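You operate a simulated robot arm through the tools that you are given. There is no shell and no other tool. Be economical: measure what you need, move in short steps, check, and stop when the job is done.

Carry out the task below with a simulated robot arm. There is one attempt and no reset: what you move stays moved.

JOB
Fold both long flaps back up, add the bundle named on the NOW card, click once and shut the case.
Fine: short flaps first when shutting.

Only the result counts: the job must be done as asked and must still hold three seconds after the hand-in. Knocking over, shifting, dropping, spilling or breaking anything else fails it. Flat cloth is picked up by pressing the open fingertips on it (5 to 10 N) and closing them slowly along it; thin cloth reads only 2 to 8 mm in the jaws.

ROBOT AND FRAMES
A 7-joint arm with a four-finger gripper on a trunk, on a base that drives. Base frame: it is fixed to the floor where the robot stands at the start and does not move with it; the origin is under the middle of the robot, x ahead of it, y to its left, z up; the surface under the hand at the start is at about z = 620. Units: mm, degrees, N and s.
Its first joint turns from -69.0 to 172.0 degrees. Places, roughly: long flap of the case [700, 0, 900]; short flap of the case [700, 0, 900]. Payload 3.67 kg.
The tool frame sits at the grasp point between the pads (the TCP): z along the fingers, y along the line on which they close. The tips reach 28 mm beyond it. Largest opening 112 mm; the body of the gripper starts 73 mm behind the TCP.
Orientation is told as [roll, pitch, yaw] about the base's x, y, z axes, in that order, counted from this pose: with the fingers straight down and closing along the base's y, the tool's x points along the base's -x, its y along +y and its z along -z.

CONTROLS
- The arm moves only by the tool drive_tool. Its argument "steps" is a list of rows, each an object of numbers (a shift or turn left out is 0, a gripper value left out holds the last): "x", "y", "z": the shift along the base's x, y, z in units of 25 mm (1.0 is 25 mm); "rx", "ry", "rz": the turn, a rotation vector about the base's x, y, z in units of 6 degrees (1.0 is 6 degrees); "gripper": the finger opening in mm, from 0 to 112. In form: [{"x": .., "y": .., "z": .., "rx": .., "ry": .., "rz": .., "gripper": ..}, ...]. A call has 1 to 20 rows; each row shifts and turns the commanded pose from where the row before left it. A call with a number of a shift or a turn outside -1 to 1 is refused whole. A row lasts 0.2 s, in which the tool goes at most 50 mm and 8.6 degrees; a call with a longer step from one row to the next is refused whole, and so is a gripper value outside its range. A pose out of reach is approached as far as the arm can. The call stops where the force on the tool passes 40 N (or 10 N more than at its start, if that is more) or the arm is blocked; 0.2 s more then pass. Each finger halts on what it meets, pressing with about 36 N; the grip force reading is that of the motor and also rises with nothing between the fingers. The clock runs only during rows and for 0.2 s after the last one: add rows that do not move to give the fingers time. The reply holds the time, the measured pose of the TCP, the force on the tool along the base axes, the opening and the grip force, in the units named above and with some noise, with the torque about the TCP (base axes, N m) and any sound that the robot's microphone picked up, and new pictures: "views" is both (left out), scene, wrist or none.
- Cameras (640 x 400 px; columns grow to the right, rows downward): "scene" is now at [137.8, -13.3, 1369.6]; the picture's right is [-0.12, -0.99, -0.00], its down [-0.59, 0.07, -0.81] and it looks along [0.80, -0.10, -0.59] (base axes); focal length 276 px, centre (320, 200). "wrist" rides on the gripper at [60, -18, -104] in the tool frame; the picture's right is [0.29, 0.96, 0.00], its down [-0.80, 0.24, -0.55] and it looks along [-0.53, 0.16, 0.83] (tool axes); focal length 234 px, centre (320, 200). There is no depth. A picture from a camera that has moved, and an enlarged one, comes with that camera's place and axes in the base frame and with its lens.
- raise_lower(by): slides the trunk up (or, below 0, down) by that many mm; the arm and the scene camera ride with it, the base frame stays. It gives what a move gives, with no picture.
- steer(legs): drives the robot by 1 to 6 legs, each [ahead, turn to the left] in mm and degrees, along the robot's own axes; the way and the turn of a leg run together, so that a leg with both is an arc; at most 1500 mm and 180 degrees a leg. The arm and the cameras ride along, it lands a little off, and it stops where it bumps. It gives what a move gives, and a new picture of the scene camera.
- head_to(pan, tilt): turns the head with the scene camera to pan (to the left, within 86 degrees either way) and tilt (down, from -29 to 69), counted from straight ahead of the robot. It gives what a move gives, and a new picture of the scene camera.
- enlarge(camera, box): a new picture of the part [left, top, right, bottom] of that camera's present view, enlarged. It takes no simulated time.
- finish_job(): hands the job in; it is judged then, once.

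Go step by step. Nothing tells you exact positions but the pictures and the camera data: compare them with the known pose of the tool, close in by small moves and look again before you grip or let go. The budget is 120 turns and 260 pictures, counting those below and the enlarged ones. Unless the task says otherwise, let go and move clear before handing in, and close with one line.

The tools are called after ">>>" as name(argument=value, ...) on one line, values as JSON. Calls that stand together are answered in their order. drive_tool: Moves the arm, as the interface text tells. Its arguments: {"type":"object","properties":{"steps":{"type":"array"},"views":{"type":"string","enum":["both","scene","wrist","none"]}},"required":["steps"]} The other tools are called the same way: raise_lower (by) slides the trunk up or down; steer (legs) drives the base; head_to (pan, tilt) turns the head that bears the scene camera; enlarge (camera, box) takes an enlarged picture of a part of a camera's view; finish_job () hands the job in.

At the start:

```text
clock: 0.0
tcp_pos: [606.3, -24.5, 1176.9]
tcp_rot: [0.0, 0.0, 0.0]
ft_force: [0.2, 1.0, -0.4]
torque: [-0.05, 0.02, 0.02]
opening: 112.0
gripper_force: 0.1
trunk travel left (down, up): [-500.0, 340.0]
robot x, y, heading: [-0.2, -1.1, 0.0]
head pan, tilt: [-7.0, 36.1]
```

scene: 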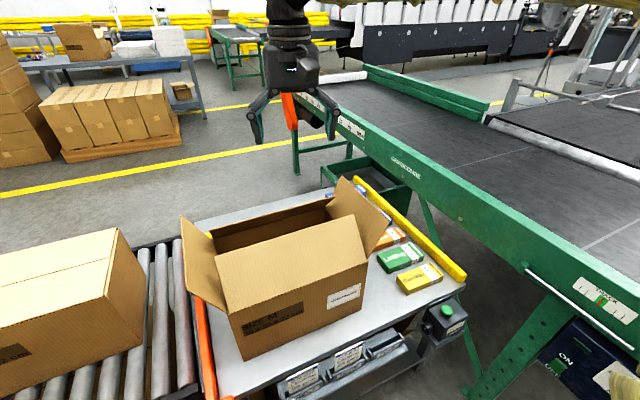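
wrist: 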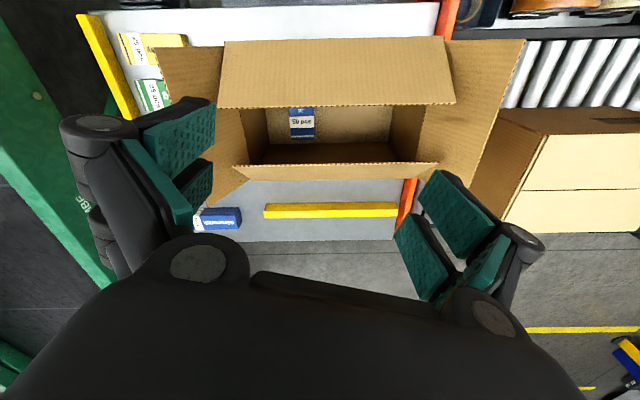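

I see an open case on a bench with bundles on the right side and a clicker (green button). I'll look closer for the NOW card and labels.

>>> enlarge(camera="scene", box=[300, 170, 480, 300])

>>> enlarge(camera="scene", box=[260, 290, 480, 400])

>>> enlarge(camera="wrist", box=[80, 0, 540, 250])

>>> enlarge(camera="scene", box=[170, 160, 400, 370])

```text
3.08 times, centred on (390, 235) of scene
camera zoom: at [137.8, -13.3, 1369.6], right [-0.12, -0.99, 0.0], down [-0.59, 0.07, -0.81], along [0.8, -0.1, -0.59], focal length 848 px, centre (105, 92)
```

zoom: 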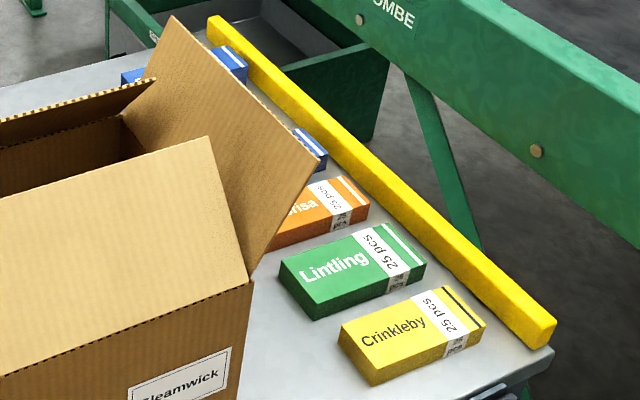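

```text
2.91 times, centred on (370, 345) of scene
camera zoom: at [137.8, -13.3, 1369.6], right [-0.12, -0.99, 0.0], down [-0.59, 0.07, -0.81], along [0.8, -0.1, -0.59], focal length 802 px, centre (174, -222)
```

zoom: 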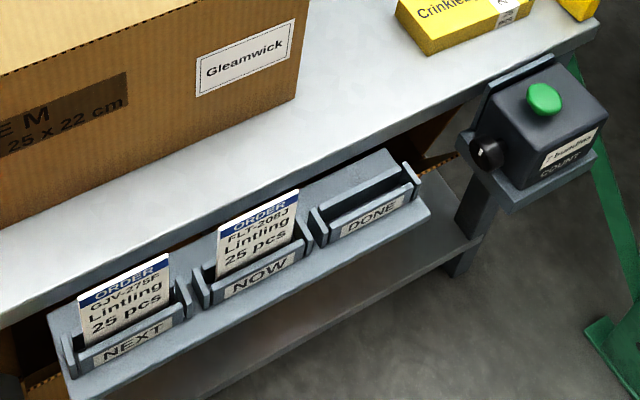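

```text
1.39 times, centred on (310, 125) of wrist
camera zoom: at [546.2, -42.5, 1281.5], right [-0.29, 0.96, 0.0], down [0.8, 0.24, 0.55], along [0.53, 0.16, -0.83], focal length 326 px, centre (334, 304)
```

zoom: 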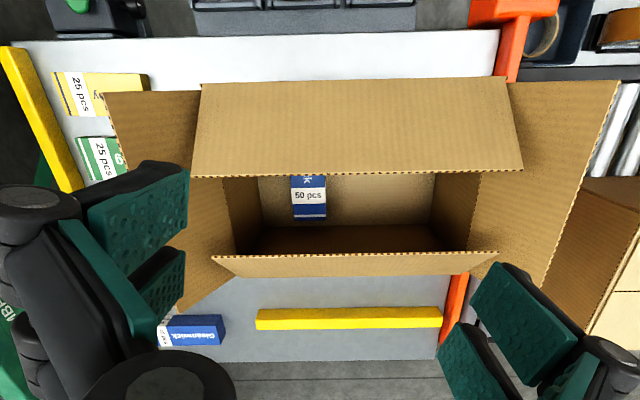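

```text
1.90 times, centred on (285, 265) of scene
camera zoom: at [137.8, -13.3, 1369.6], right [-0.12, -0.99, 0.0], down [-0.59, 0.07, -0.81], along [0.8, -0.1, -0.59], focal length 525 px, centre (387, 76)
```

zoom: 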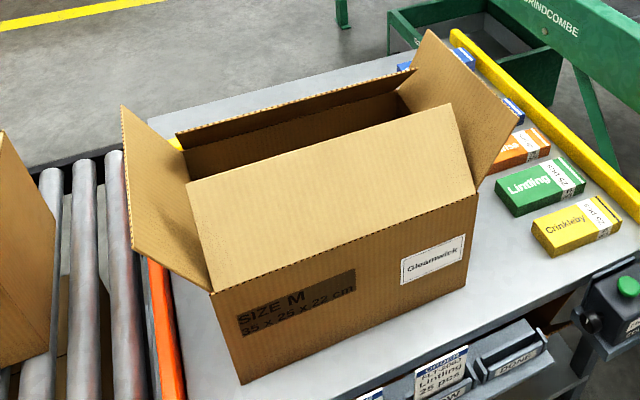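

The NOW card says Lintling 25 pcs (the green bundle). Both long flaps lean inward and the short ones outward. The case is turned about 18°, centred near (654, 9), with its rim near z 840. I'll align the closed fingers over the gap between the long flaps.

>>> drive_tool(steps=[{"x": 0.48, "y": 0.33, "rz": 1, "gripper": 0}, {"x": 0.48, "y": 0.33, "rz": 1, "gripper": 0}, {"x": 0.48, "y": 0.33, "rz": 1, "gripper": 0}, {"x": 0.48, "y": 0.33, "z": -1}, {"z": -1}, {"z": -1}, {"z": -1}, {"z": -1}, {"z": -1}])

```text
clock: 2.0
tcp_pos: [655.8, 9.5, 1026.3]
tcp_rot: [0.1, 0.0, 18.0]
ft_force: [-0.5, 0.1, -0.7]
torque: [-0.01, 0.01, 0.03]
opening: 0.0
gripper_force: 36.2
trunk travel left (down, up): [-500.0, 340.0]
robot x, y, heading: [0.2, 2.3, 0.0]
head pan, tilt: [-7.0, 36.1]
camera scene: at [138.2, -13.4, 1369.6], right [-0.12, -0.99, 0.0], down [-0.59, 0.07, -0.81], along [0.8, -0.1, -0.59], focal length 276 px, centre (320, 200)
camera wrist: at [603.8, -27.4, 1131.4], right [-0.57, 0.82, 0.0], down [0.68, 0.47, 0.55], along [0.46, 0.32, -0.83], focal length 234 px, centre (320, 200)
```

scene: 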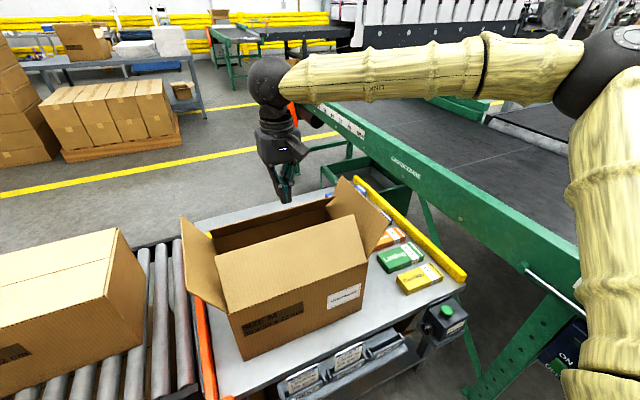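
wrist: 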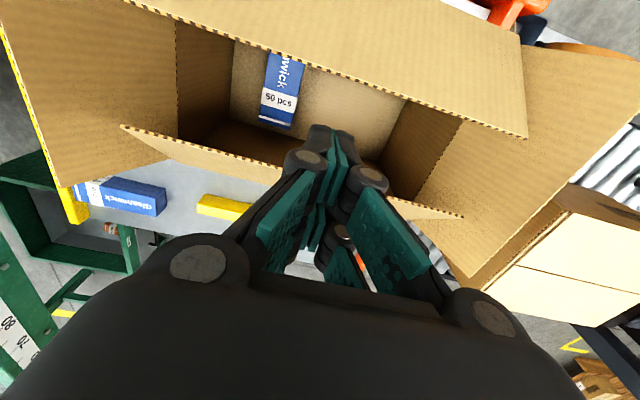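

The fingers are in the gap between the two long flaps. I'll go down between them and push the near flap back toward the robot, past upright.

>>> drive_tool(steps=[{"x": 0.3, "y": 0.1, "z": -1}, {"z": -1}, {"z": -1}, {"z": -1}, {"x": -0.951, "y": -0.309}, {"x": -0.951, "y": -0.309}, {"x": -0.951, "y": -0.309}, {"x": -0.951, "y": -0.309}, {"x": -0.951, "y": -0.309}, {"x": -0.951, "y": -0.309}, {"x": -0.951, "y": -0.309}])

```text
clock: 4.4
tcp_pos: [493.9, -43.3, 927.3]
tcp_rot: [0.0, 0.0, 18.0]
ft_force: [-0.3, 0.2, -0.7]
torque: [-0.01, 0.02, 0.04]
opening: 0.0
gripper_force: 35.3
trunk travel left (down, up): [-500.0, 340.0]
robot x, y, heading: [0.6, 0.3, -0.1]
head pan, tilt: [-7.0, 36.1]
camera scene: at [137.4, -13.5, 1369.6], right [-0.12, -0.99, 0.0], down [-0.59, 0.07, -0.81], along [0.8, -0.1, -0.59], focal length 276 px, centre (320, 200)
camera wrist: at [442.7, -78.8, 1031.4], right [-0.57, 0.82, 0.0], down [0.68, 0.47, 0.55], along [0.46, 0.32, -0.83], focal length 234 px, centre (320, 200)
```

scene: 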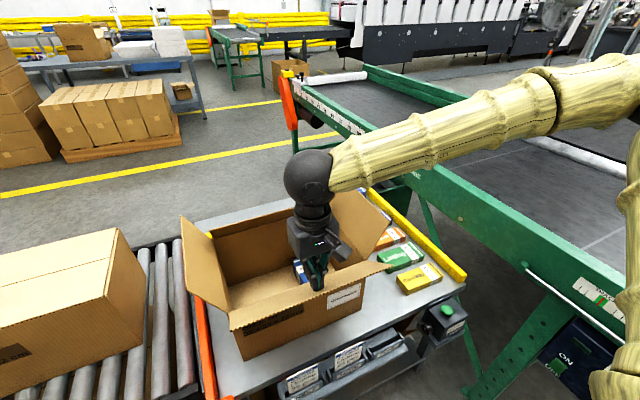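
wrist: 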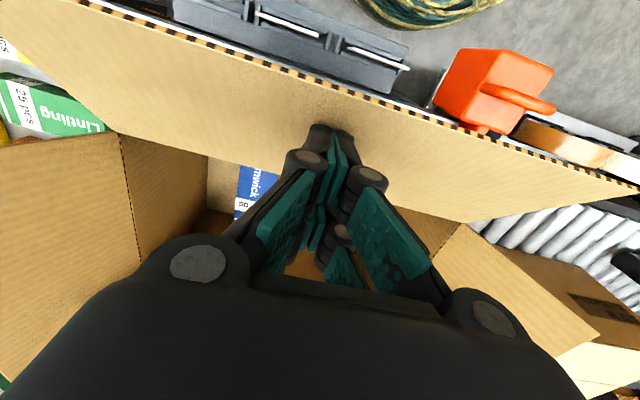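

The near flap is open outward. Next I'll push the far flap away from the robot the same way.

>>> drive_tool(steps=[{"x": 0.951, "y": 0.309}, {"x": 0.951, "y": 0.309}, {"x": 0.951, "y": 0.309}, {"x": 0.951, "y": 0.309}, {"x": 0.951, "y": 0.309}, {"x": 0.951, "y": 0.309}, {"x": 0.951, "y": 0.309}, {"x": 0.951, "y": 0.309}, {"x": 0.951, "y": 0.309}, {"x": 0.951, "y": 0.309}, {"x": 0.951, "y": 0.309}, {"x": 0.951, "y": 0.309}, {"x": 0.951, "y": 0.309}, {"x": 0.5, "y": 0.16}])

```text
clock: 7.4
tcp_pos: [817.5, 61.5, 925.8]
tcp_rot: [0.0, 0.0, 18.0]
ft_force: [-0.2, -0.1, 0.2]
torque: [-0.02, 0.02, -0.02]
opening: 0.0
gripper_force: 35.6
trunk travel left (down, up): [-500.0, 340.0]
robot x, y, heading: [2.4, -0.3, -0.1]
head pan, tilt: [-7.0, 36.1]
camera scene: at [138.0, -13.1, 1369.6], right [-0.12, -0.99, 0.0], down [-0.59, 0.07, -0.81], along [0.8, -0.1, -0.59], focal length 276 px, centre (320, 200)
camera wrist: at [765.9, 25.6, 1031.0], right [-0.57, 0.82, 0.0], down [0.68, 0.47, 0.55], along [0.45, 0.32, -0.83], focal length 234 px, centre (320, 200)
```

scene: 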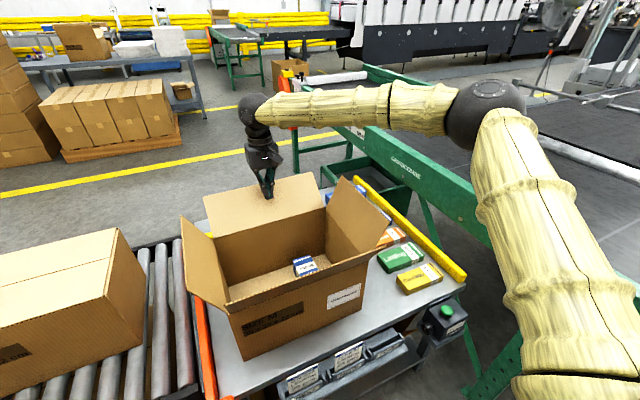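
wrist: 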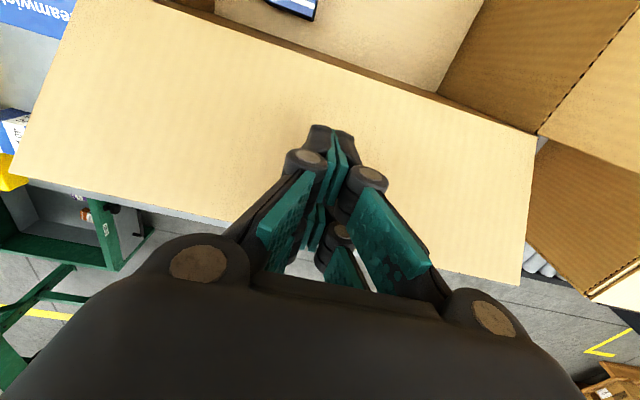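

Both long flaps are open and staying put. I'll go up and over toward the green Lintling bundle, turning the jaws across its short side.

>>> drive_tool(steps=[{"x": -0.8, "z": 1}, {"x": -0.4, "z": 1}, {"z": 1}, {"z": 1}, {"z": 1}, {"x": -0.1, "y": -1, "rz": -1}, {"x": -0.1, "y": -1, "rz": -1}, {"x": -0.1, "y": -1, "rz": -1}, {"x": -0.1, "y": -1, "rz": -1}, {"x": -0.1, "y": -1, "rz": -1}, {"x": -0.1, "y": -1, "rz": -1}, {"x": -0.1, "y": -1, "rz": -1}, {"x": -0.1, "y": -1, "rz": -1}, {"x": -0.1, "y": -1, "rz": -1}, {"x": -0.1, "y": -1, "rz": -1}, {"x": -0.1, "y": -1, "rz": -1}, {"x": -0.1, "y": -1, "rz": -1}, {"x": -0.1, "y": -1, "rz": -1, "gripper": 112}, {"x": -0.1, "y": -1, "rz": -1}, {"y": -1, "rz": -1}])

>>> enlarge(camera="scene", box=[170, 160, 480, 370])

```text
clock: 11.6
tcp_pos: [753.5, -313.7, 1051.3]
tcp_rot: [0.0, 0.2, -72.2]
ft_force: [-1.3, 0.2, -0.7]
torque: [0.02, 0.01, -0.01]
opening: 111.7
gripper_force: 0.1
trunk travel left (down, up): [-500.0, 340.0]
robot x, y, heading: [-3.1, -1.5, 0.1]
head pan, tilt: [-7.0, 36.1]
camera scene: at [137.9, -14.4, 1369.6], right [-0.12, -0.99, 0.0], down [-0.59, 0.07, -0.81], along [0.8, -0.1, -0.59], focal length 276 px, centre (320, 200)
camera wrist: at [717.1, -263.4, 1156.1], right [0.82, 0.57, 0.0], down [0.47, -0.69, 0.55], along [0.32, -0.45, -0.83], focal length 234 px, centre (320, 200)
```

scene: 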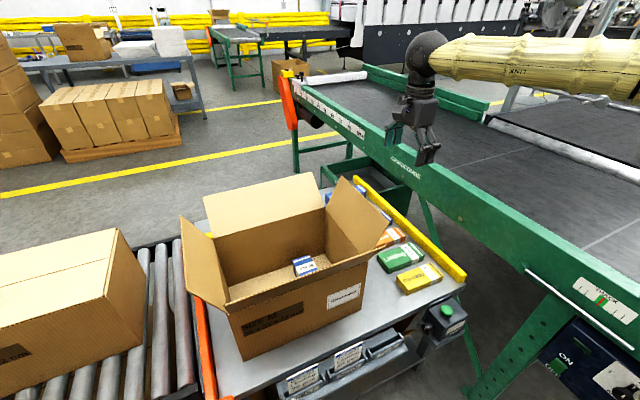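
wrist: 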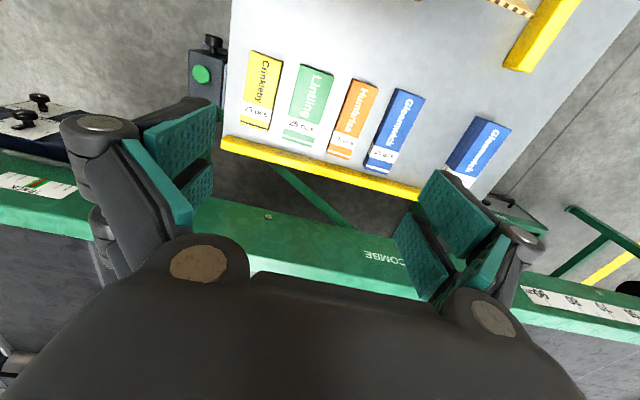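

```text
1.90 times, centred on (325, 265) of scene
camera zoom: at [137.9, -14.4, 1369.6], right [-0.12, -0.99, 0.0], down [-0.59, 0.07, -0.81], along [0.8, -0.1, -0.59], focal length 525 px, centre (310, 76)
```

zoom: 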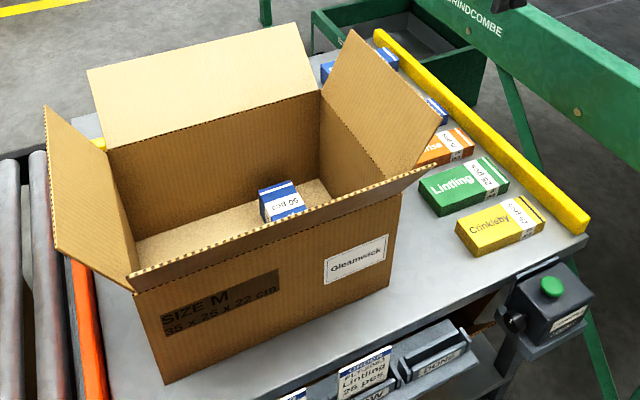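

I take the green bundle to be centred near (758, -366), about 150 by 70, with gaps of about 35 mm either side. I'll set the opening to 96 and go down above it.

>>> drive_tool(steps=[{"x": 0.1, "y": -1, "gripper": 96}, {"x": 0.08, "y": -1, "z": -1}, {"y": -0.1, "z": -1}, {"z": -1}, {"z": -1}, {"z": -1}, {"z": -1}, {"z": -1}, {"z": -1}, {"z": -1}, {"z": -1}, {"z": -1}, {"z": -1}])

>>> enlarge(camera="scene", box=[340, 170, 480, 310])

```text
clock: 14.4
tcp_pos: [757.4, -363.5, 751.8]
tcp_rot: [0.0, 0.0, -72.0]
ft_force: [0.4, 0.1, -0.3]
torque: [-0.03, 0.01, 0.0]
opening: 96.0
gripper_force: 0.1
trunk travel left (down, up): [-500.0, 340.0]
robot x, y, heading: [1.5, 1.4, -0.1]
head pan, tilt: [-7.0, 36.1]
camera scene: at [138.4, -14.0, 1369.6], right [-0.12, -0.99, 0.0], down [-0.59, 0.07, -0.81], along [0.8, -0.1, -0.59], focal length 276 px, centre (320, 200)
camera wrist: at [721.1, -314.5, 855.5], right [0.82, 0.57, 0.0], down [0.47, -0.68, 0.55], along [0.32, -0.45, -0.83], focal length 234 px, centre (320, 200)
```

scene: 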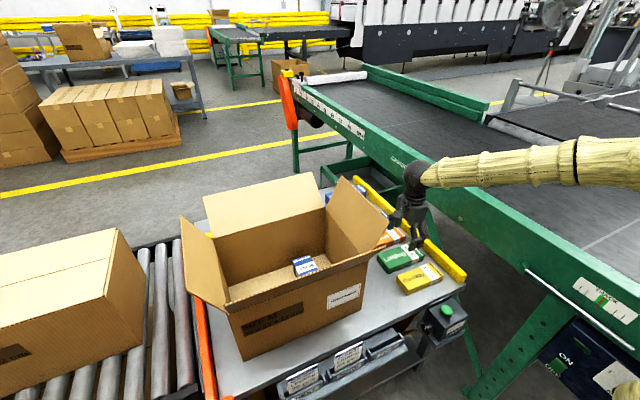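
wrist: 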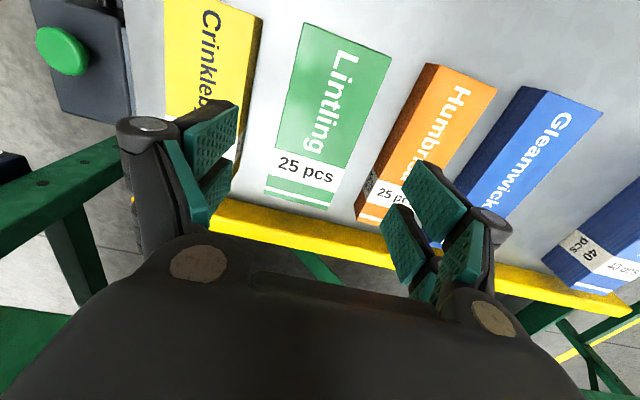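

```text
2.86 times, centred on (410, 240) of scene
camera zoom: at [138.4, -14.0, 1369.6], right [-0.12, -0.99, 0.0], down [-0.59, 0.07, -0.81], along [0.8, -0.1, -0.59], focal length 788 px, centre (63, 86)
```

zoom: 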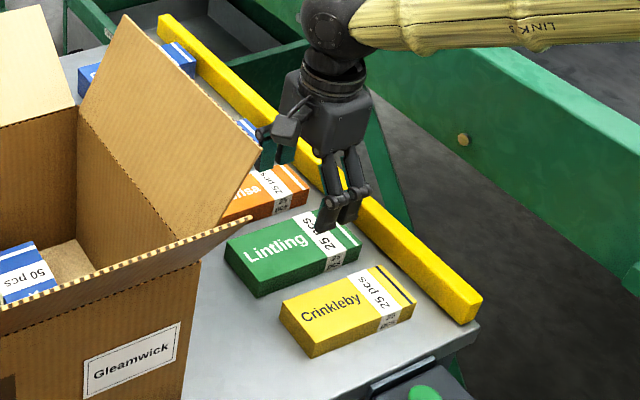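

The green bundle is centred near (760, -371) and turned about -74°. I'll narrow the opening to 88 for even clearance on both sides, then go down to just above the table.

>>> drive_tool(steps=[{"x": 0.1, "y": -0.28, "rz": -0.3, "gripper": 88}, {"z": -1}, {"z": -1}, {"z": -0.9}])

>>> enlarge(camera="scene", box=[360, 190, 460, 300])

```text
clock: 15.4
tcp_pos: [759.4, -372.3, 678.5]
tcp_rot: [0.0, 0.1, -73.8]
ft_force: [-0.4, 0.0, -0.7]
torque: [-0.01, -0.02, -0.02]
opening: 88.1
gripper_force: 0.1
trunk travel left (down, up): [-500.0, 340.0]
robot x, y, heading: [1.4, 0.5, 0.0]
head pan, tilt: [-7.0, 36.1]
camera scene: at [138.4, -14.1, 1369.6], right [-0.12, -0.99, 0.0], down [-0.59, 0.07, -0.81], along [0.8, -0.1, -0.59], focal length 276 px, centre (320, 200)
camera wrist: at [725.6, -320.9, 782.9], right [0.84, 0.54, 0.0], down [0.45, -0.7, 0.55], along [0.3, -0.46, -0.83], focal length 234 px, centre (320, 200)
```

scene: 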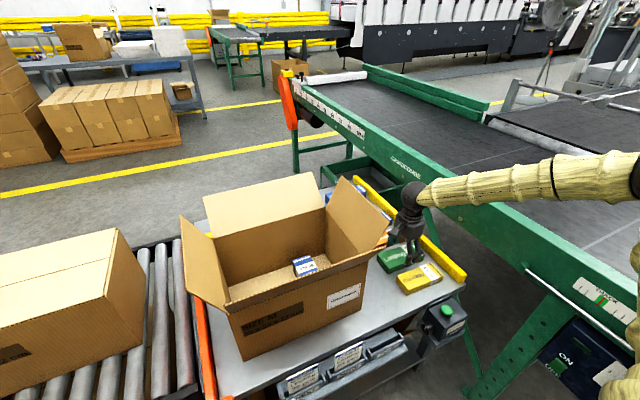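
wrist: 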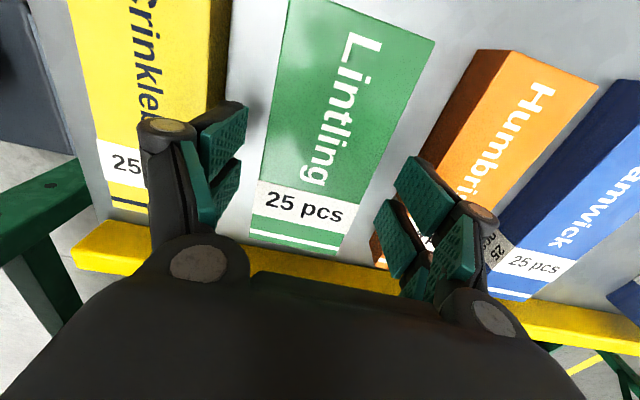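

```text
3.64 times, centred on (410, 245) of scene
camera zoom: at [138.4, -14.1, 1369.6], right [-0.12, -0.99, 0.0], down [-0.59, 0.07, -0.81], along [0.8, -0.1, -0.59], focal length 1002 px, centre (-7, 36)
```

zoom: 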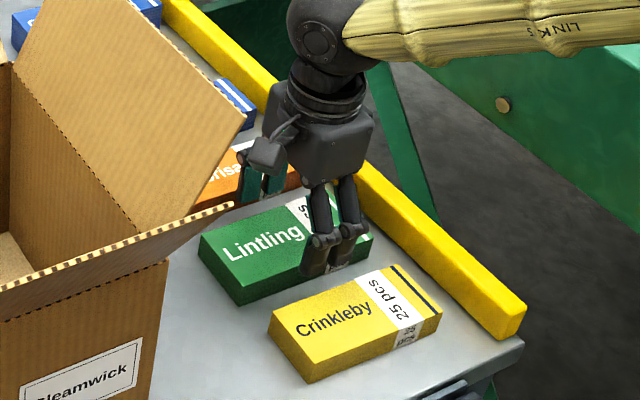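

The tips clear the yellow and orange neighbours. I'll go down the last 25 mm and close.

>>> drive_tool(steps=[{"z": -0.6}, {"z": -0.38}, {"gripper": 62}, {"gripper": 50}, {"gripper": 50}, {"gripper": 50}], views="wrist")

```text
clock: 16.8
tcp_pos: [760.0, -372.3, 653.6]
tcp_rot: [0.0, 0.2, -73.8]
ft_force: [0.8, -0.2, 0.8]
torque: [-0.03, 0.0, -0.02]
opening: 69.9
gripper_force: 36.1
trunk travel left (down, up): [-500.0, 340.0]
robot x, y, heading: [-1.9, 0.5, -0.0]
head pan, tilt: [-7.0, 36.1]
camera wrist: at [725.2, -320.8, 759.2], right [0.84, 0.54, 0.0], down [0.45, -0.7, 0.55], along [0.3, -0.46, -0.83], focal length 234 px, centre (320, 200)
```

wrist: 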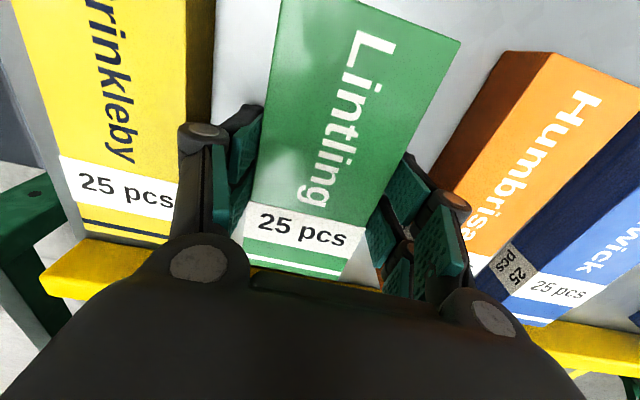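

The bundle is held, reading 69.9 mm, which matches its width. I'll lift it straight up clear of the flaps.

>>> drive_tool(steps=[{"z": 0.4}, {"z": 0.8}, {"z": 1}, {"z": 1}, {"z": 1}, {"z": 1}, {"z": 1}, {"z": 1}, {"z": 1}, {"z": 1}, {"z": 1}, {"z": 1}, {"z": 1}, {"z": 1}, {"z": 1}, {"z": 1}, {"z": 1}], views="scene")

>>> drive_tool(steps=[{"x": -0.28, "y": 1}, {"x": -0.28, "y": 1}, {"x": -0.28, "y": 1}, {"x": -0.28, "y": 1}, {"x": -0.28, "y": 1}, {"x": -0.28, "y": 1}, {"x": -0.28, "y": 1}, {"x": -0.28, "y": 1}, {"x": -0.28, "y": 1}, {"x": -0.28, "y": 1}, {"x": -0.28, "y": 1}, {"x": -0.28, "y": 1}, {"x": -0.28, "y": 1}, {"x": -0.28, "y": 1}, {"x": -0.28, "y": 1}, {"x": -0.28, "y": 1, "rz": 0.3}, {"x": -0.28, "y": 1}, {"x": -0.28, "y": 0.7}])

>>> enlarge(camera="scene", box=[170, 130, 400, 370])

```text
clock: 20.4
tcp_pos: [758.4, -372.4, 1060.0]
tcp_rot: [0.0, 0.1, -73.8]
ft_force: [-0.3, -0.5, -2.1]
torque: [-0.01, -0.02, 0.02]
opening: 69.6
gripper_force: 36.0
trunk travel left (down, up): [-500.0, 340.0]
robot x, y, heading: [-3.2, -0.4, 0.1]
head pan, tilt: [-7.0, 36.1]
camera scene: at [137.7, -13.3, 1369.6], right [-0.12, -0.99, 0.0], down [-0.59, 0.07, -0.81], along [0.8, -0.1, -0.59], focal length 276 px, centre (320, 200)
```

scene: 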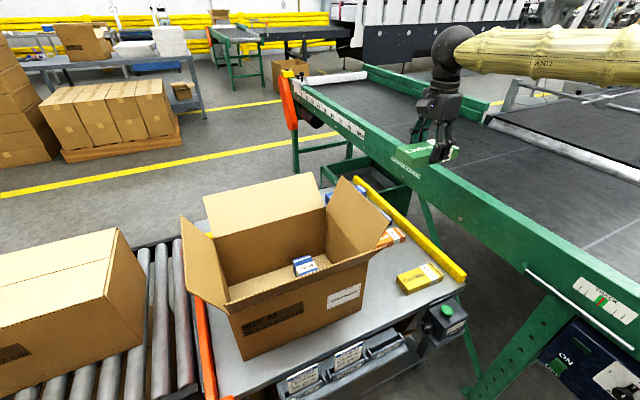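

```text
clock: 24.2
tcp_pos: [633.5, 69.6, 1057.9]
tcp_rot: [0.0, 0.0, -72.0]
ft_force: [0.9, -0.1, -2.9]
torque: [0.0, -0.01, 0.01]
opening: 69.8
gripper_force: 36.9
trunk travel left (down, up): [-500.0, 340.0]
robot x, y, heading: [-1.5, 3.1, 0.1]
head pan, tilt: [-7.0, 36.1]
camera scene: at [138.0, -12.7, 1369.6], right [-0.12, -0.99, 0.0], down [-0.59, 0.07, -0.81], along [0.8, -0.1, -0.59], focal length 276 px, centre (320, 200)
camera wrist: at [597.1, 121.2, 1163.7], right [0.82, 0.57, 0.0], down [0.47, -0.68, 0.55], along [0.32, -0.46, -0.83], focal length 234 px, centre (320, 200)
```

scene: 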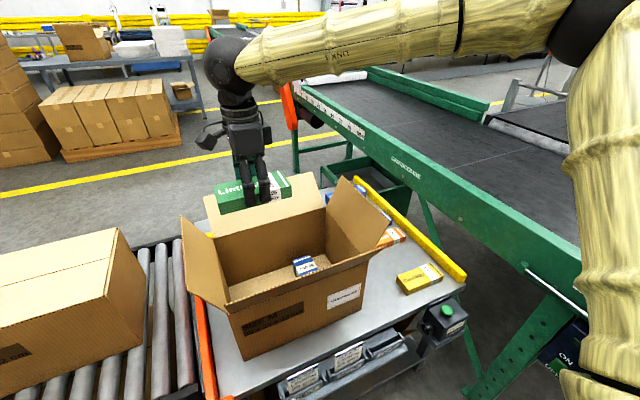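
wrist: 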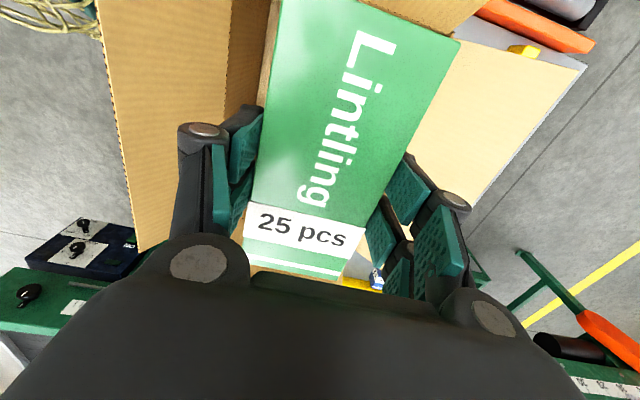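

```text
1.67 times, centred on (285, 250) of scene
camera zoom: at [138.0, -12.7, 1369.6], right [-0.12, -0.99, 0.0], down [-0.59, 0.07, -0.81], along [0.8, -0.1, -0.59], focal length 460 px, centre (378, 117)
```

zoom: 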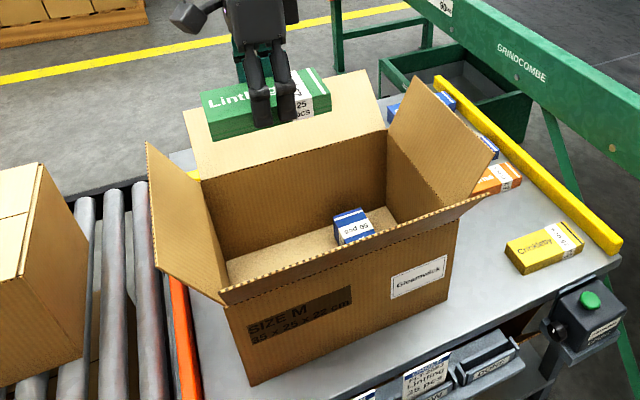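

The blue bundle is in the right part of the case, so the left part is free. I'll lower the Lintling there, slowing near the floor.

>>> drive_tool(steps=[{"x": 0.12, "y": -0.38, "z": -1}, {"z": -1}, {"z": -1}, {"z": -1}, {"z": -1}, {"z": -1}, {"z": -1}, {"z": -1}])

>>> enlarge(camera="scene", box=[170, 130, 400, 370])

```text
clock: 26.0
tcp_pos: [636.6, 61.0, 860.2]
tcp_rot: [-0.1, 0.0, -72.0]
ft_force: [-0.3, 0.2, -1.3]
torque: [0.0, -0.01, -0.01]
opening: 69.6
gripper_force: 36.0
trunk travel left (down, up): [-500.0, 340.0]
robot x, y, heading: [0.5, 1.1, 0.2]
head pan, tilt: [-7.0, 36.1]
camera scene: at [138.5, -13.2, 1369.6], right [-0.12, -0.99, 0.0], down [-0.59, 0.07, -0.81], along [0.8, -0.1, -0.59], focal length 276 px, centre (320, 200)
camera wrist: at [600.6, 110.7, 964.1], right [0.82, 0.57, 0.0], down [0.47, -0.68, 0.55], along [0.32, -0.46, -0.83], focal length 234 px, centre (320, 200)
```

scene: 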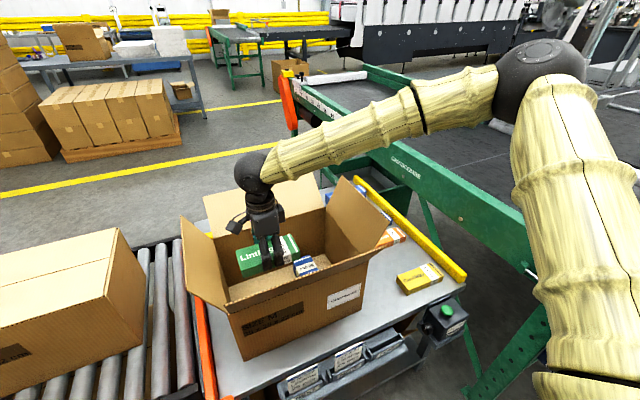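
wrist: 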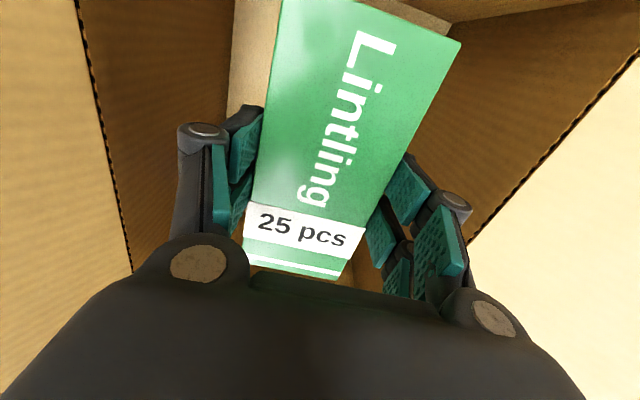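

```text
1.67 times, centred on (285, 250) of scene
camera zoom: at [138.5, -13.2, 1369.6], right [-0.12, -0.99, 0.0], down [-0.59, 0.07, -0.81], along [0.8, -0.1, -0.59], focal length 460 px, centre (378, 117)
```

zoom: 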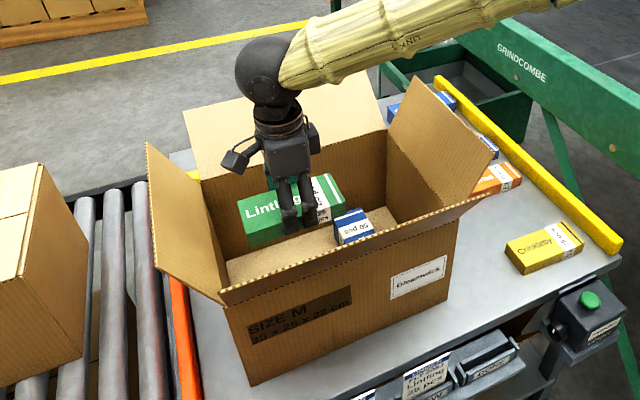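

The placement looks fine, but the forearm would come near the right short flap lower down. I'll raise the trunk so the arm reaches in more steeply before going on.

>>> raise_lower(by=180)

>>> drive_tool(steps=[{"z": -1}, {"z": -1}, {"z": -1}, {"z": -1}, {"z": -1}, {"z": -1}, {"z": -1}, {"z": -1}, {"z": -1}, {"z": -1}, {"z": -1}], views="scene")

```text
clock: 28.0
tcp_pos: [636.2, 59.7, 1040.3]
tcp_rot: [-0.1, 0.1, -72.1]
ft_force: [-0.1, 0.3, -1.1]
torque: [0.02, -0.02, -0.01]
opening: 69.7
gripper_force: 35.5
trunk travel left (down, up): [-680.0, 160.0]
robot x, y, heading: [-0.3, -0.3, 0.1]
head pan, tilt: [-7.0, 36.1]
```

```text
clock: 30.4
tcp_pos: [636.1, 60.6, 765.0]
tcp_rot: [0.0, 0.0, -72.1]
ft_force: [0.1, -0.2, -1.1]
torque: [-0.02, 0.01, -0.01]
opening: 69.7
gripper_force: 35.6
trunk travel left (down, up): [-680.0, 160.0]
robot x, y, heading: [0.0, 3.5, -0.2]
head pan, tilt: [-7.0, 36.1]
camera scene: at [138.7, -12.9, 1549.6], right [-0.12, -0.99, 0.0], down [-0.59, 0.07, -0.81], along [0.8, -0.1, -0.59], focal length 276 px, centre (320, 200)
```

scene: 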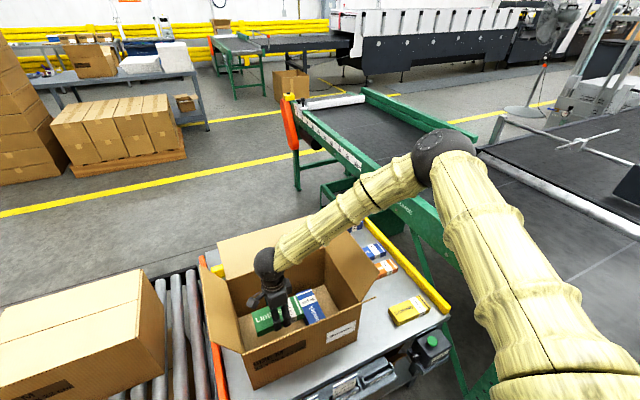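

Clear so far. I'll zoom in before the last descent.

>>> enlarge(camera="scene", box=[190, 210, 400, 400])

>>> drive_tool(steps=[{"z": -1}, {"z": -1}, {"z": -1}])

>>> enlarge(camera="scene", box=[190, 210, 400, 400])

```text
2.11 times, centred on (295, 305) of scene
camera zoom: at [138.7, -12.9, 1549.6], right [-0.12, -0.99, 0.0], down [-0.59, 0.07, -0.81], along [0.8, -0.1, -0.59], focal length 580 px, centre (373, -21)
```

zoom: 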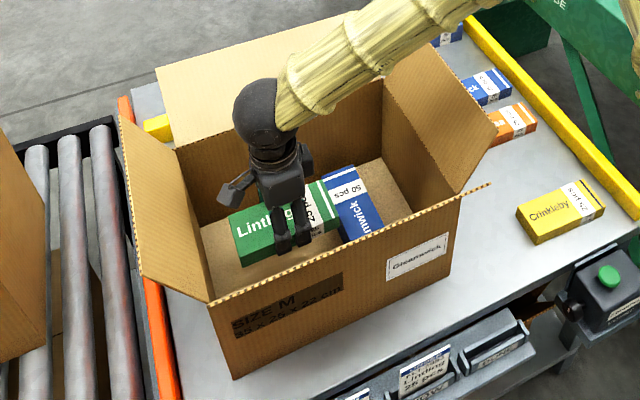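

```text
clock: 31.2
tcp_pos: [636.1, 60.6, 689.7]
tcp_rot: [0.0, 0.0, -72.0]
ft_force: [0.5, -1.1, -1.9]
torque: [-0.01, 0.01, 0.0]
opening: 69.8
gripper_force: 35.9
trunk travel left (down, up): [-680.0, 160.0]
robot x, y, heading: [0.9, -2.0, 0.1]
head pan, tilt: [-7.0, 36.1]
camera scene: at [139.0, -13.1, 1549.5], right [-0.12, -0.99, 0.0], down [-0.59, 0.07, -0.81], along [0.8, -0.1, -0.59], focal length 276 px, centre (320, 200)
camera wrist: at [600.7, 110.7, 793.8], right [0.82, 0.57, 0.0], down [0.47, -0.68, 0.55], along [0.32, -0.46, -0.83], focal length 234 px, centre (320, 200)
```

scene: 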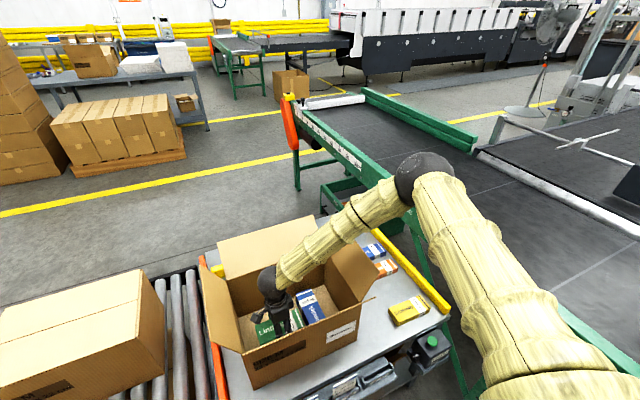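
wrist: 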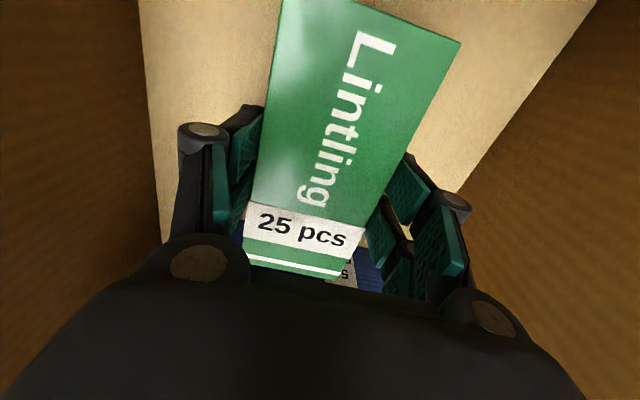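

```text
2.11 times, centred on (295, 305) of scene
camera zoom: at [139.0, -13.1, 1549.5], right [-0.12, -0.99, 0.0], down [-0.59, 0.07, -0.81], along [0.8, -0.1, -0.59], focal length 580 px, centre (373, -21)
```

zoom: 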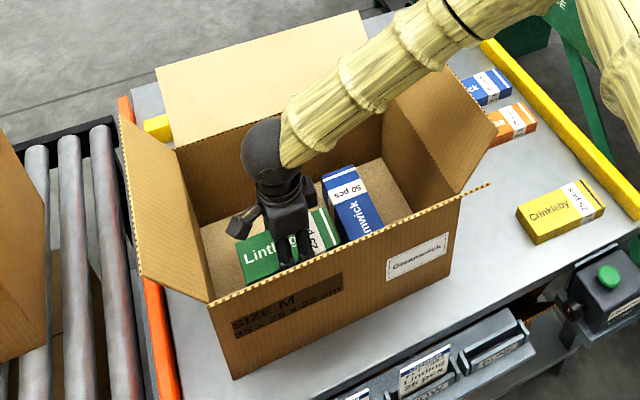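

There's a bit under 20 mm between the green and blue bundles, so I'll shift 8 mm left and lower gently until it touches the floor.

>>> drive_tool(steps=[{"x": -0.1, "y": 0.3}, {"z": -0.5}, {"z": -0.3}, {"z": -0.2}, {"z": -0.1}, {"z": -0.1}], views="none")

```text
clock: 32.6
tcp_pos: [634.9, 66.3, 659.9]
tcp_rot: [0.0, 0.0, -72.0]
ft_force: [0.6, 0.5, -0.9]
torque: [0.05, 0.0, 0.01]
opening: 69.7
gripper_force: 36.0
trunk travel left (down, up): [-680.0, 160.0]
robot x, y, heading: [0.5, 2.0, -0.2]
head pan, tilt: [-7.0, 36.1]
```

>>> drive_tool(steps=[{"z": -0.08}, {"z": -0.08}, {"z": -0.08}], views="scene")

```text
clock: 33.4
tcp_pos: [634.7, 68.7, 656.1]
tcp_rot: [0.2, -0.1, -72.0]
ft_force: [2.2, -0.7, 27.5]
torque: [-0.02, -0.13, -0.04]
opening: 70.1
gripper_force: 36.0
trunk travel left (down, up): [-680.0, 160.0]
robot x, y, heading: [-0.1, 1.5, -0.0]
head pan, tilt: [-7.0, 36.1]
camera scene: at [136.1, -13.4, 1550.0], right [-0.12, -0.99, 0.0], down [-0.58, 0.07, -0.81], along [0.8, -0.1, -0.59], focal length 276 px, centre (320, 200)
```

scene: 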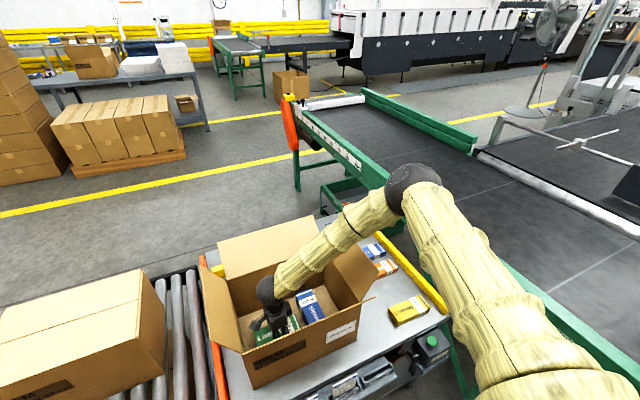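

It's on the floor, with 27 N of contact. I'll ease off, open, and lift straight out.

>>> drive_tool(steps=[{"z": 0.08}, {"gripper": 80}, {"gripper": 90}, {"gripper": 90}, {"z": 0.4}, {"z": 1}, {"z": 1}, {"z": 1}, {"z": 1}, {"z": 1}, {"z": 1}, {"z": 1}, {"z": 1}, {"z": 1}, {"z": 1}, {"z": 1}, {"z": 1}, {"z": 1}, {"z": 1}, {"z": 1}])

>>> enlarge(camera="scene", box=[190, 210, 400, 400])

>>> enlarge(camera="scene", box=[380, 290, 480, 400])

```text
clock: 37.6
tcp_pos: [632.4, 66.9, 1042.3]
tcp_rot: [0.0, 0.1, -72.0]
ft_force: [-0.5, 0.2, -0.9]
torque: [-0.04, 0.01, -0.03]
opening: 90.3
gripper_force: 0.0
trunk travel left (down, up): [-680.0, 160.0]
robot x, y, heading: [-1.6, -1.0, 0.1]
head pan, tilt: [-7.0, 36.1]
camera scene: at [137.3, -13.3, 1549.6], right [-0.12, -0.99, 0.0], down [-0.59, 0.07, -0.81], along [0.8, -0.1, -0.59], focal length 276 px, centre (320, 200)
camera wrist: at [597.0, 117.9, 1146.7], right [0.82, 0.57, 0.0], down [0.47, -0.68, 0.55], along [0.32, -0.46, -0.83], focal length 234 px, centre (320, 200)
```

scene: 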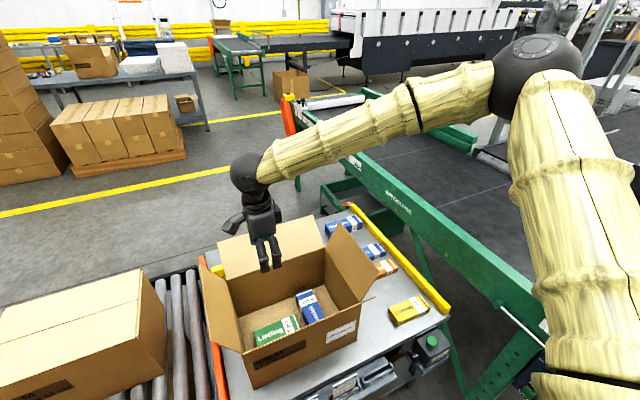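
wrist: 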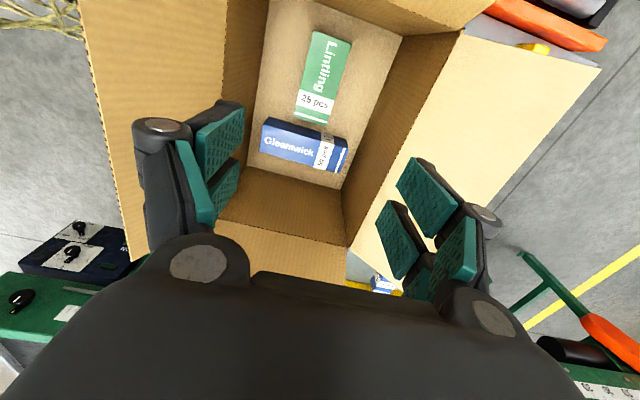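

```text
2.11 times, centred on (295, 305) of scene
camera zoom: at [137.3, -13.3, 1549.6], right [-0.12, -0.99, 0.0], down [-0.59, 0.07, -0.81], along [0.8, -0.1, -0.59], focal length 580 px, centre (373, -21)
```

zoom: 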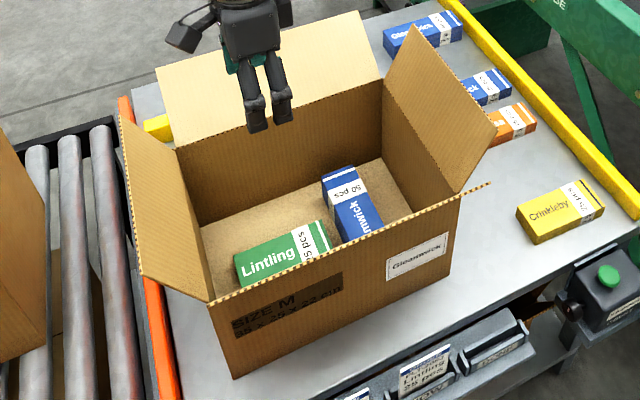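

```text
3.64 times, centred on (430, 345) of scene
camera zoom: at [137.3, -13.3, 1549.6], right [-0.12, -0.99, 0.0], down [-0.59, 0.07, -0.81], along [0.8, -0.1, -0.59], focal length 1002 px, centre (-80, -327)
```

zoom: 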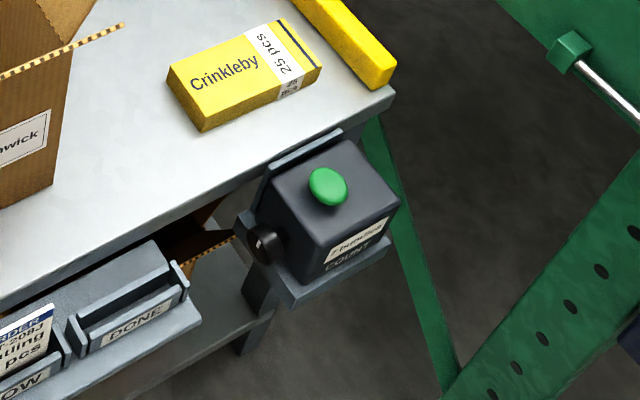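

Lintling is flat in the case beside the existing bundle. I estimate the counter's green button near (552, -439, 630), so I'll close the fingers and move above it to check.

>>> drive_tool(steps=[{"x": -0.16, "y": -1, "gripper": 0}, {"x": -0.16, "y": -1}, {"x": -0.16, "y": -1}, {"x": -0.16, "y": -1}, {"x": -0.16, "y": -1}, {"x": -0.16, "y": -1}, {"x": -0.16, "y": -1}, {"x": -0.16, "y": -1}, {"x": -0.16, "y": -1}, {"x": -0.16, "y": -1}, {"x": -0.16, "y": -1}, {"x": -0.16, "y": -1}, {"x": -0.16, "y": -1}, {"x": -0.16, "y": -1}, {"x": -0.16, "y": -1}, {"x": -0.16, "y": -1}, {"x": -0.16, "y": -1}, {"x": -0.16, "y": -1}, {"x": -0.16, "y": -1}, {"x": -0.16, "y": -1}], views="none")

>>> drive_tool(steps=[{"y": -0.2, "z": -1}, {"z": -1}, {"z": -1}, {"z": -1}, {"z": -1}, {"z": -1}, {"z": -1}, {"z": -1}, {"z": -1}, {"z": -1}, {"z": -1}])

>>> enlarge(camera="scene", box=[380, 260, 500, 390])

```text
clock: 41.8
tcp_pos: [553.9, -433.3, 1039.7]
tcp_rot: [0.0, 0.1, -71.9]
ft_force: [-0.2, 0.4, -0.3]
torque: [0.02, 0.01, -0.01]
opening: 0.0
gripper_force: 35.6
trunk travel left (down, up): [-680.0, 160.0]
robot x, y, heading: [1.7, -0.2, 0.1]
head pan, tilt: [-7.0, 36.1]
```

```text
clock: 44.2
tcp_pos: [554.3, -438.3, 764.7]
tcp_rot: [0.0, 0.1, -72.0]
ft_force: [-0.1, 0.3, -0.6]
torque: [0.01, 0.02, 0.02]
opening: 0.1
gripper_force: 35.8
trunk travel left (down, up): [-680.0, 160.0]
robot x, y, heading: [-2.0, 1.1, 0.1]
head pan, tilt: [-7.0, 36.1]
camera scene: at [138.8, -14.3, 1549.6], right [-0.12, -0.99, 0.0], down [-0.59, 0.07, -0.81], along [0.8, -0.1, -0.59], focal length 276 px, centre (320, 200)
camera wrist: at [518.3, -387.4, 870.0], right [0.82, 0.57, 0.0], down [0.47, -0.68, 0.55], along [0.32, -0.45, -0.83], focal length 234 px, centre (320, 200)
```

scene: 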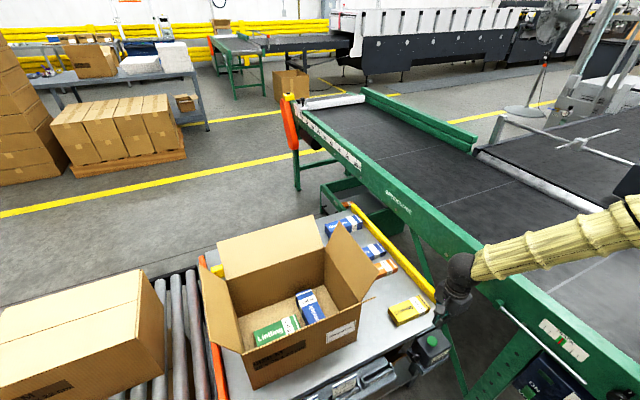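
wrist: 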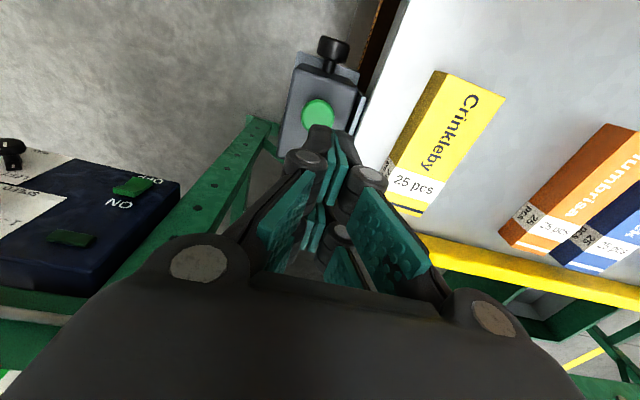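

```text
3.08 times, centred on (440, 325) of scene
camera zoom: at [138.8, -14.3, 1549.6], right [-0.12, -0.99, 0.0], down [-0.59, 0.07, -0.81], along [0.8, -0.1, -0.59], focal length 848 px, centre (-49, -185)
```

zoom: 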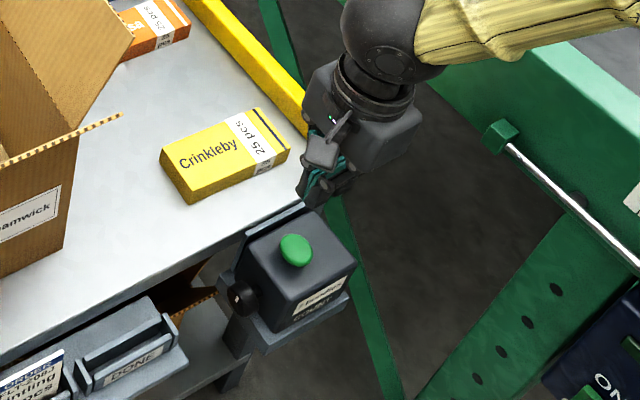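

The button lies near (550, -436, 630) and agrees in both views. I'll centre on it, come down close, then press in small steps listening for the click.

>>> drive_tool(steps=[{"x": -0.18, "y": 0.08, "z": -1}, {"z": -1}, {"z": -1}, {"z": -0.4}])

>>> enlarge(camera="scene", box=[380, 290, 480, 390])

```text
clock: 45.2
tcp_pos: [549.0, -435.2, 679.8]
tcp_rot: [0.0, 0.0, -72.0]
ft_force: [0.7, 0.3, 0.6]
torque: [-0.01, -0.01, 0.0]
opening: 0.1
gripper_force: 35.7
trunk travel left (down, up): [-680.0, 160.0]
robot x, y, heading: [-0.4, 2.8, -0.1]
head pan, tilt: [-7.0, 36.1]
camera scene: at [137.7, -14.2, 1549.6], right [-0.12, -0.99, 0.0], down [-0.59, 0.07, -0.81], along [0.8, -0.1, -0.59], focal length 276 px, centre (320, 200)
camera wrist: at [512.7, -384.7, 784.9], right [0.82, 0.57, 0.0], down [0.47, -0.68, 0.55], along [0.32, -0.46, -0.83], focal length 234 px, centre (320, 200)
```

scene: 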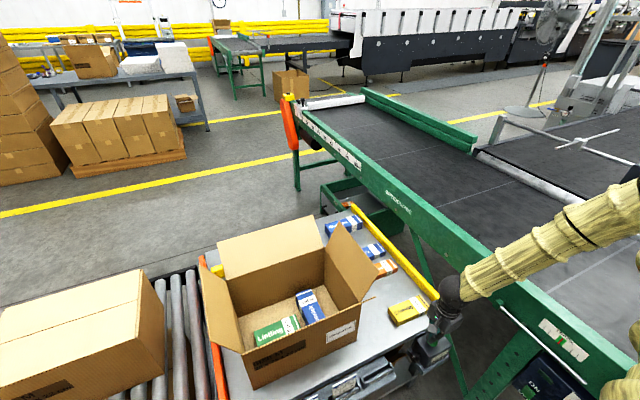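
wrist: 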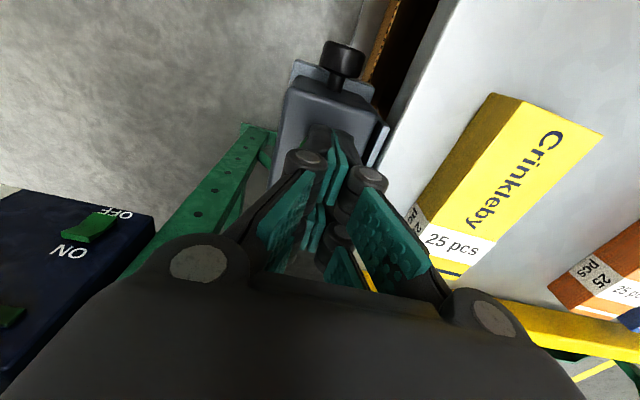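

```text
4.00 times, centred on (430, 340) of scene
camera zoom: at [137.7, -14.2, 1549.6], right [-0.12, -0.99, 0.0], down [-0.59, 0.07, -0.81], along [0.8, -0.1, -0.59], focal length 1103 px, centre (-120, -360)
```

zoom: 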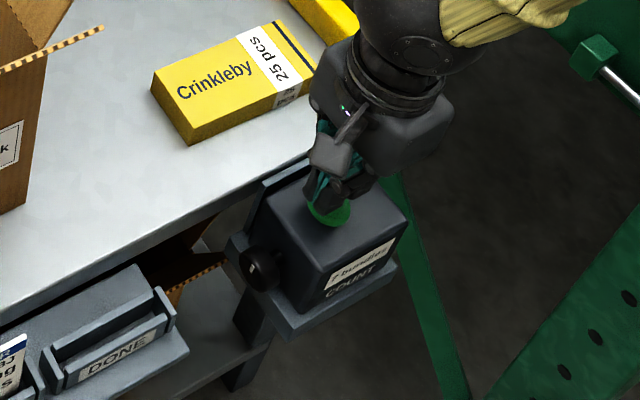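

The tips are right over the button. I'll press down in 3 mm steps.

>>> drive_tool(steps=[{"z": -0.2}, {"z": -0.12}, {"z": -0.12}, {"z": -0.12}], views="none")

```text
clock: 46.2
tcp_pos: [549.9, -434.9, 666.7]
tcp_rot: [0.0, 0.1, -72.0]
ft_force: [0.8, 0.6, -0.1]
torque: [0.03, 0.0, -0.01]
opening: 0.3
gripper_force: 36.0
trunk travel left (down, up): [-680.0, 160.0]
robot x, y, heading: [-1.1, -2.7, -0.2]
head pan, tilt: [-7.0, 36.1]
```

>>> drive_tool(steps=[{"z": -0.12}, {"z": -0.12}, {"z": -0.12}], views="none")

```text
clock: 47.0
tcp_pos: [550.1, -436.2, 657.2]
tcp_rot: [0.0, 0.0, -72.0]
ft_force: [-0.3, -0.7, -0.9]
torque: [-0.02, 0.0, 0.02]
opening: 5.7
gripper_force: 35.6
trunk travel left (down, up): [-680.0, 160.0]
robot x, y, heading: [0.6, -0.2, 0.1]
head pan, tilt: [-7.0, 36.1]
```

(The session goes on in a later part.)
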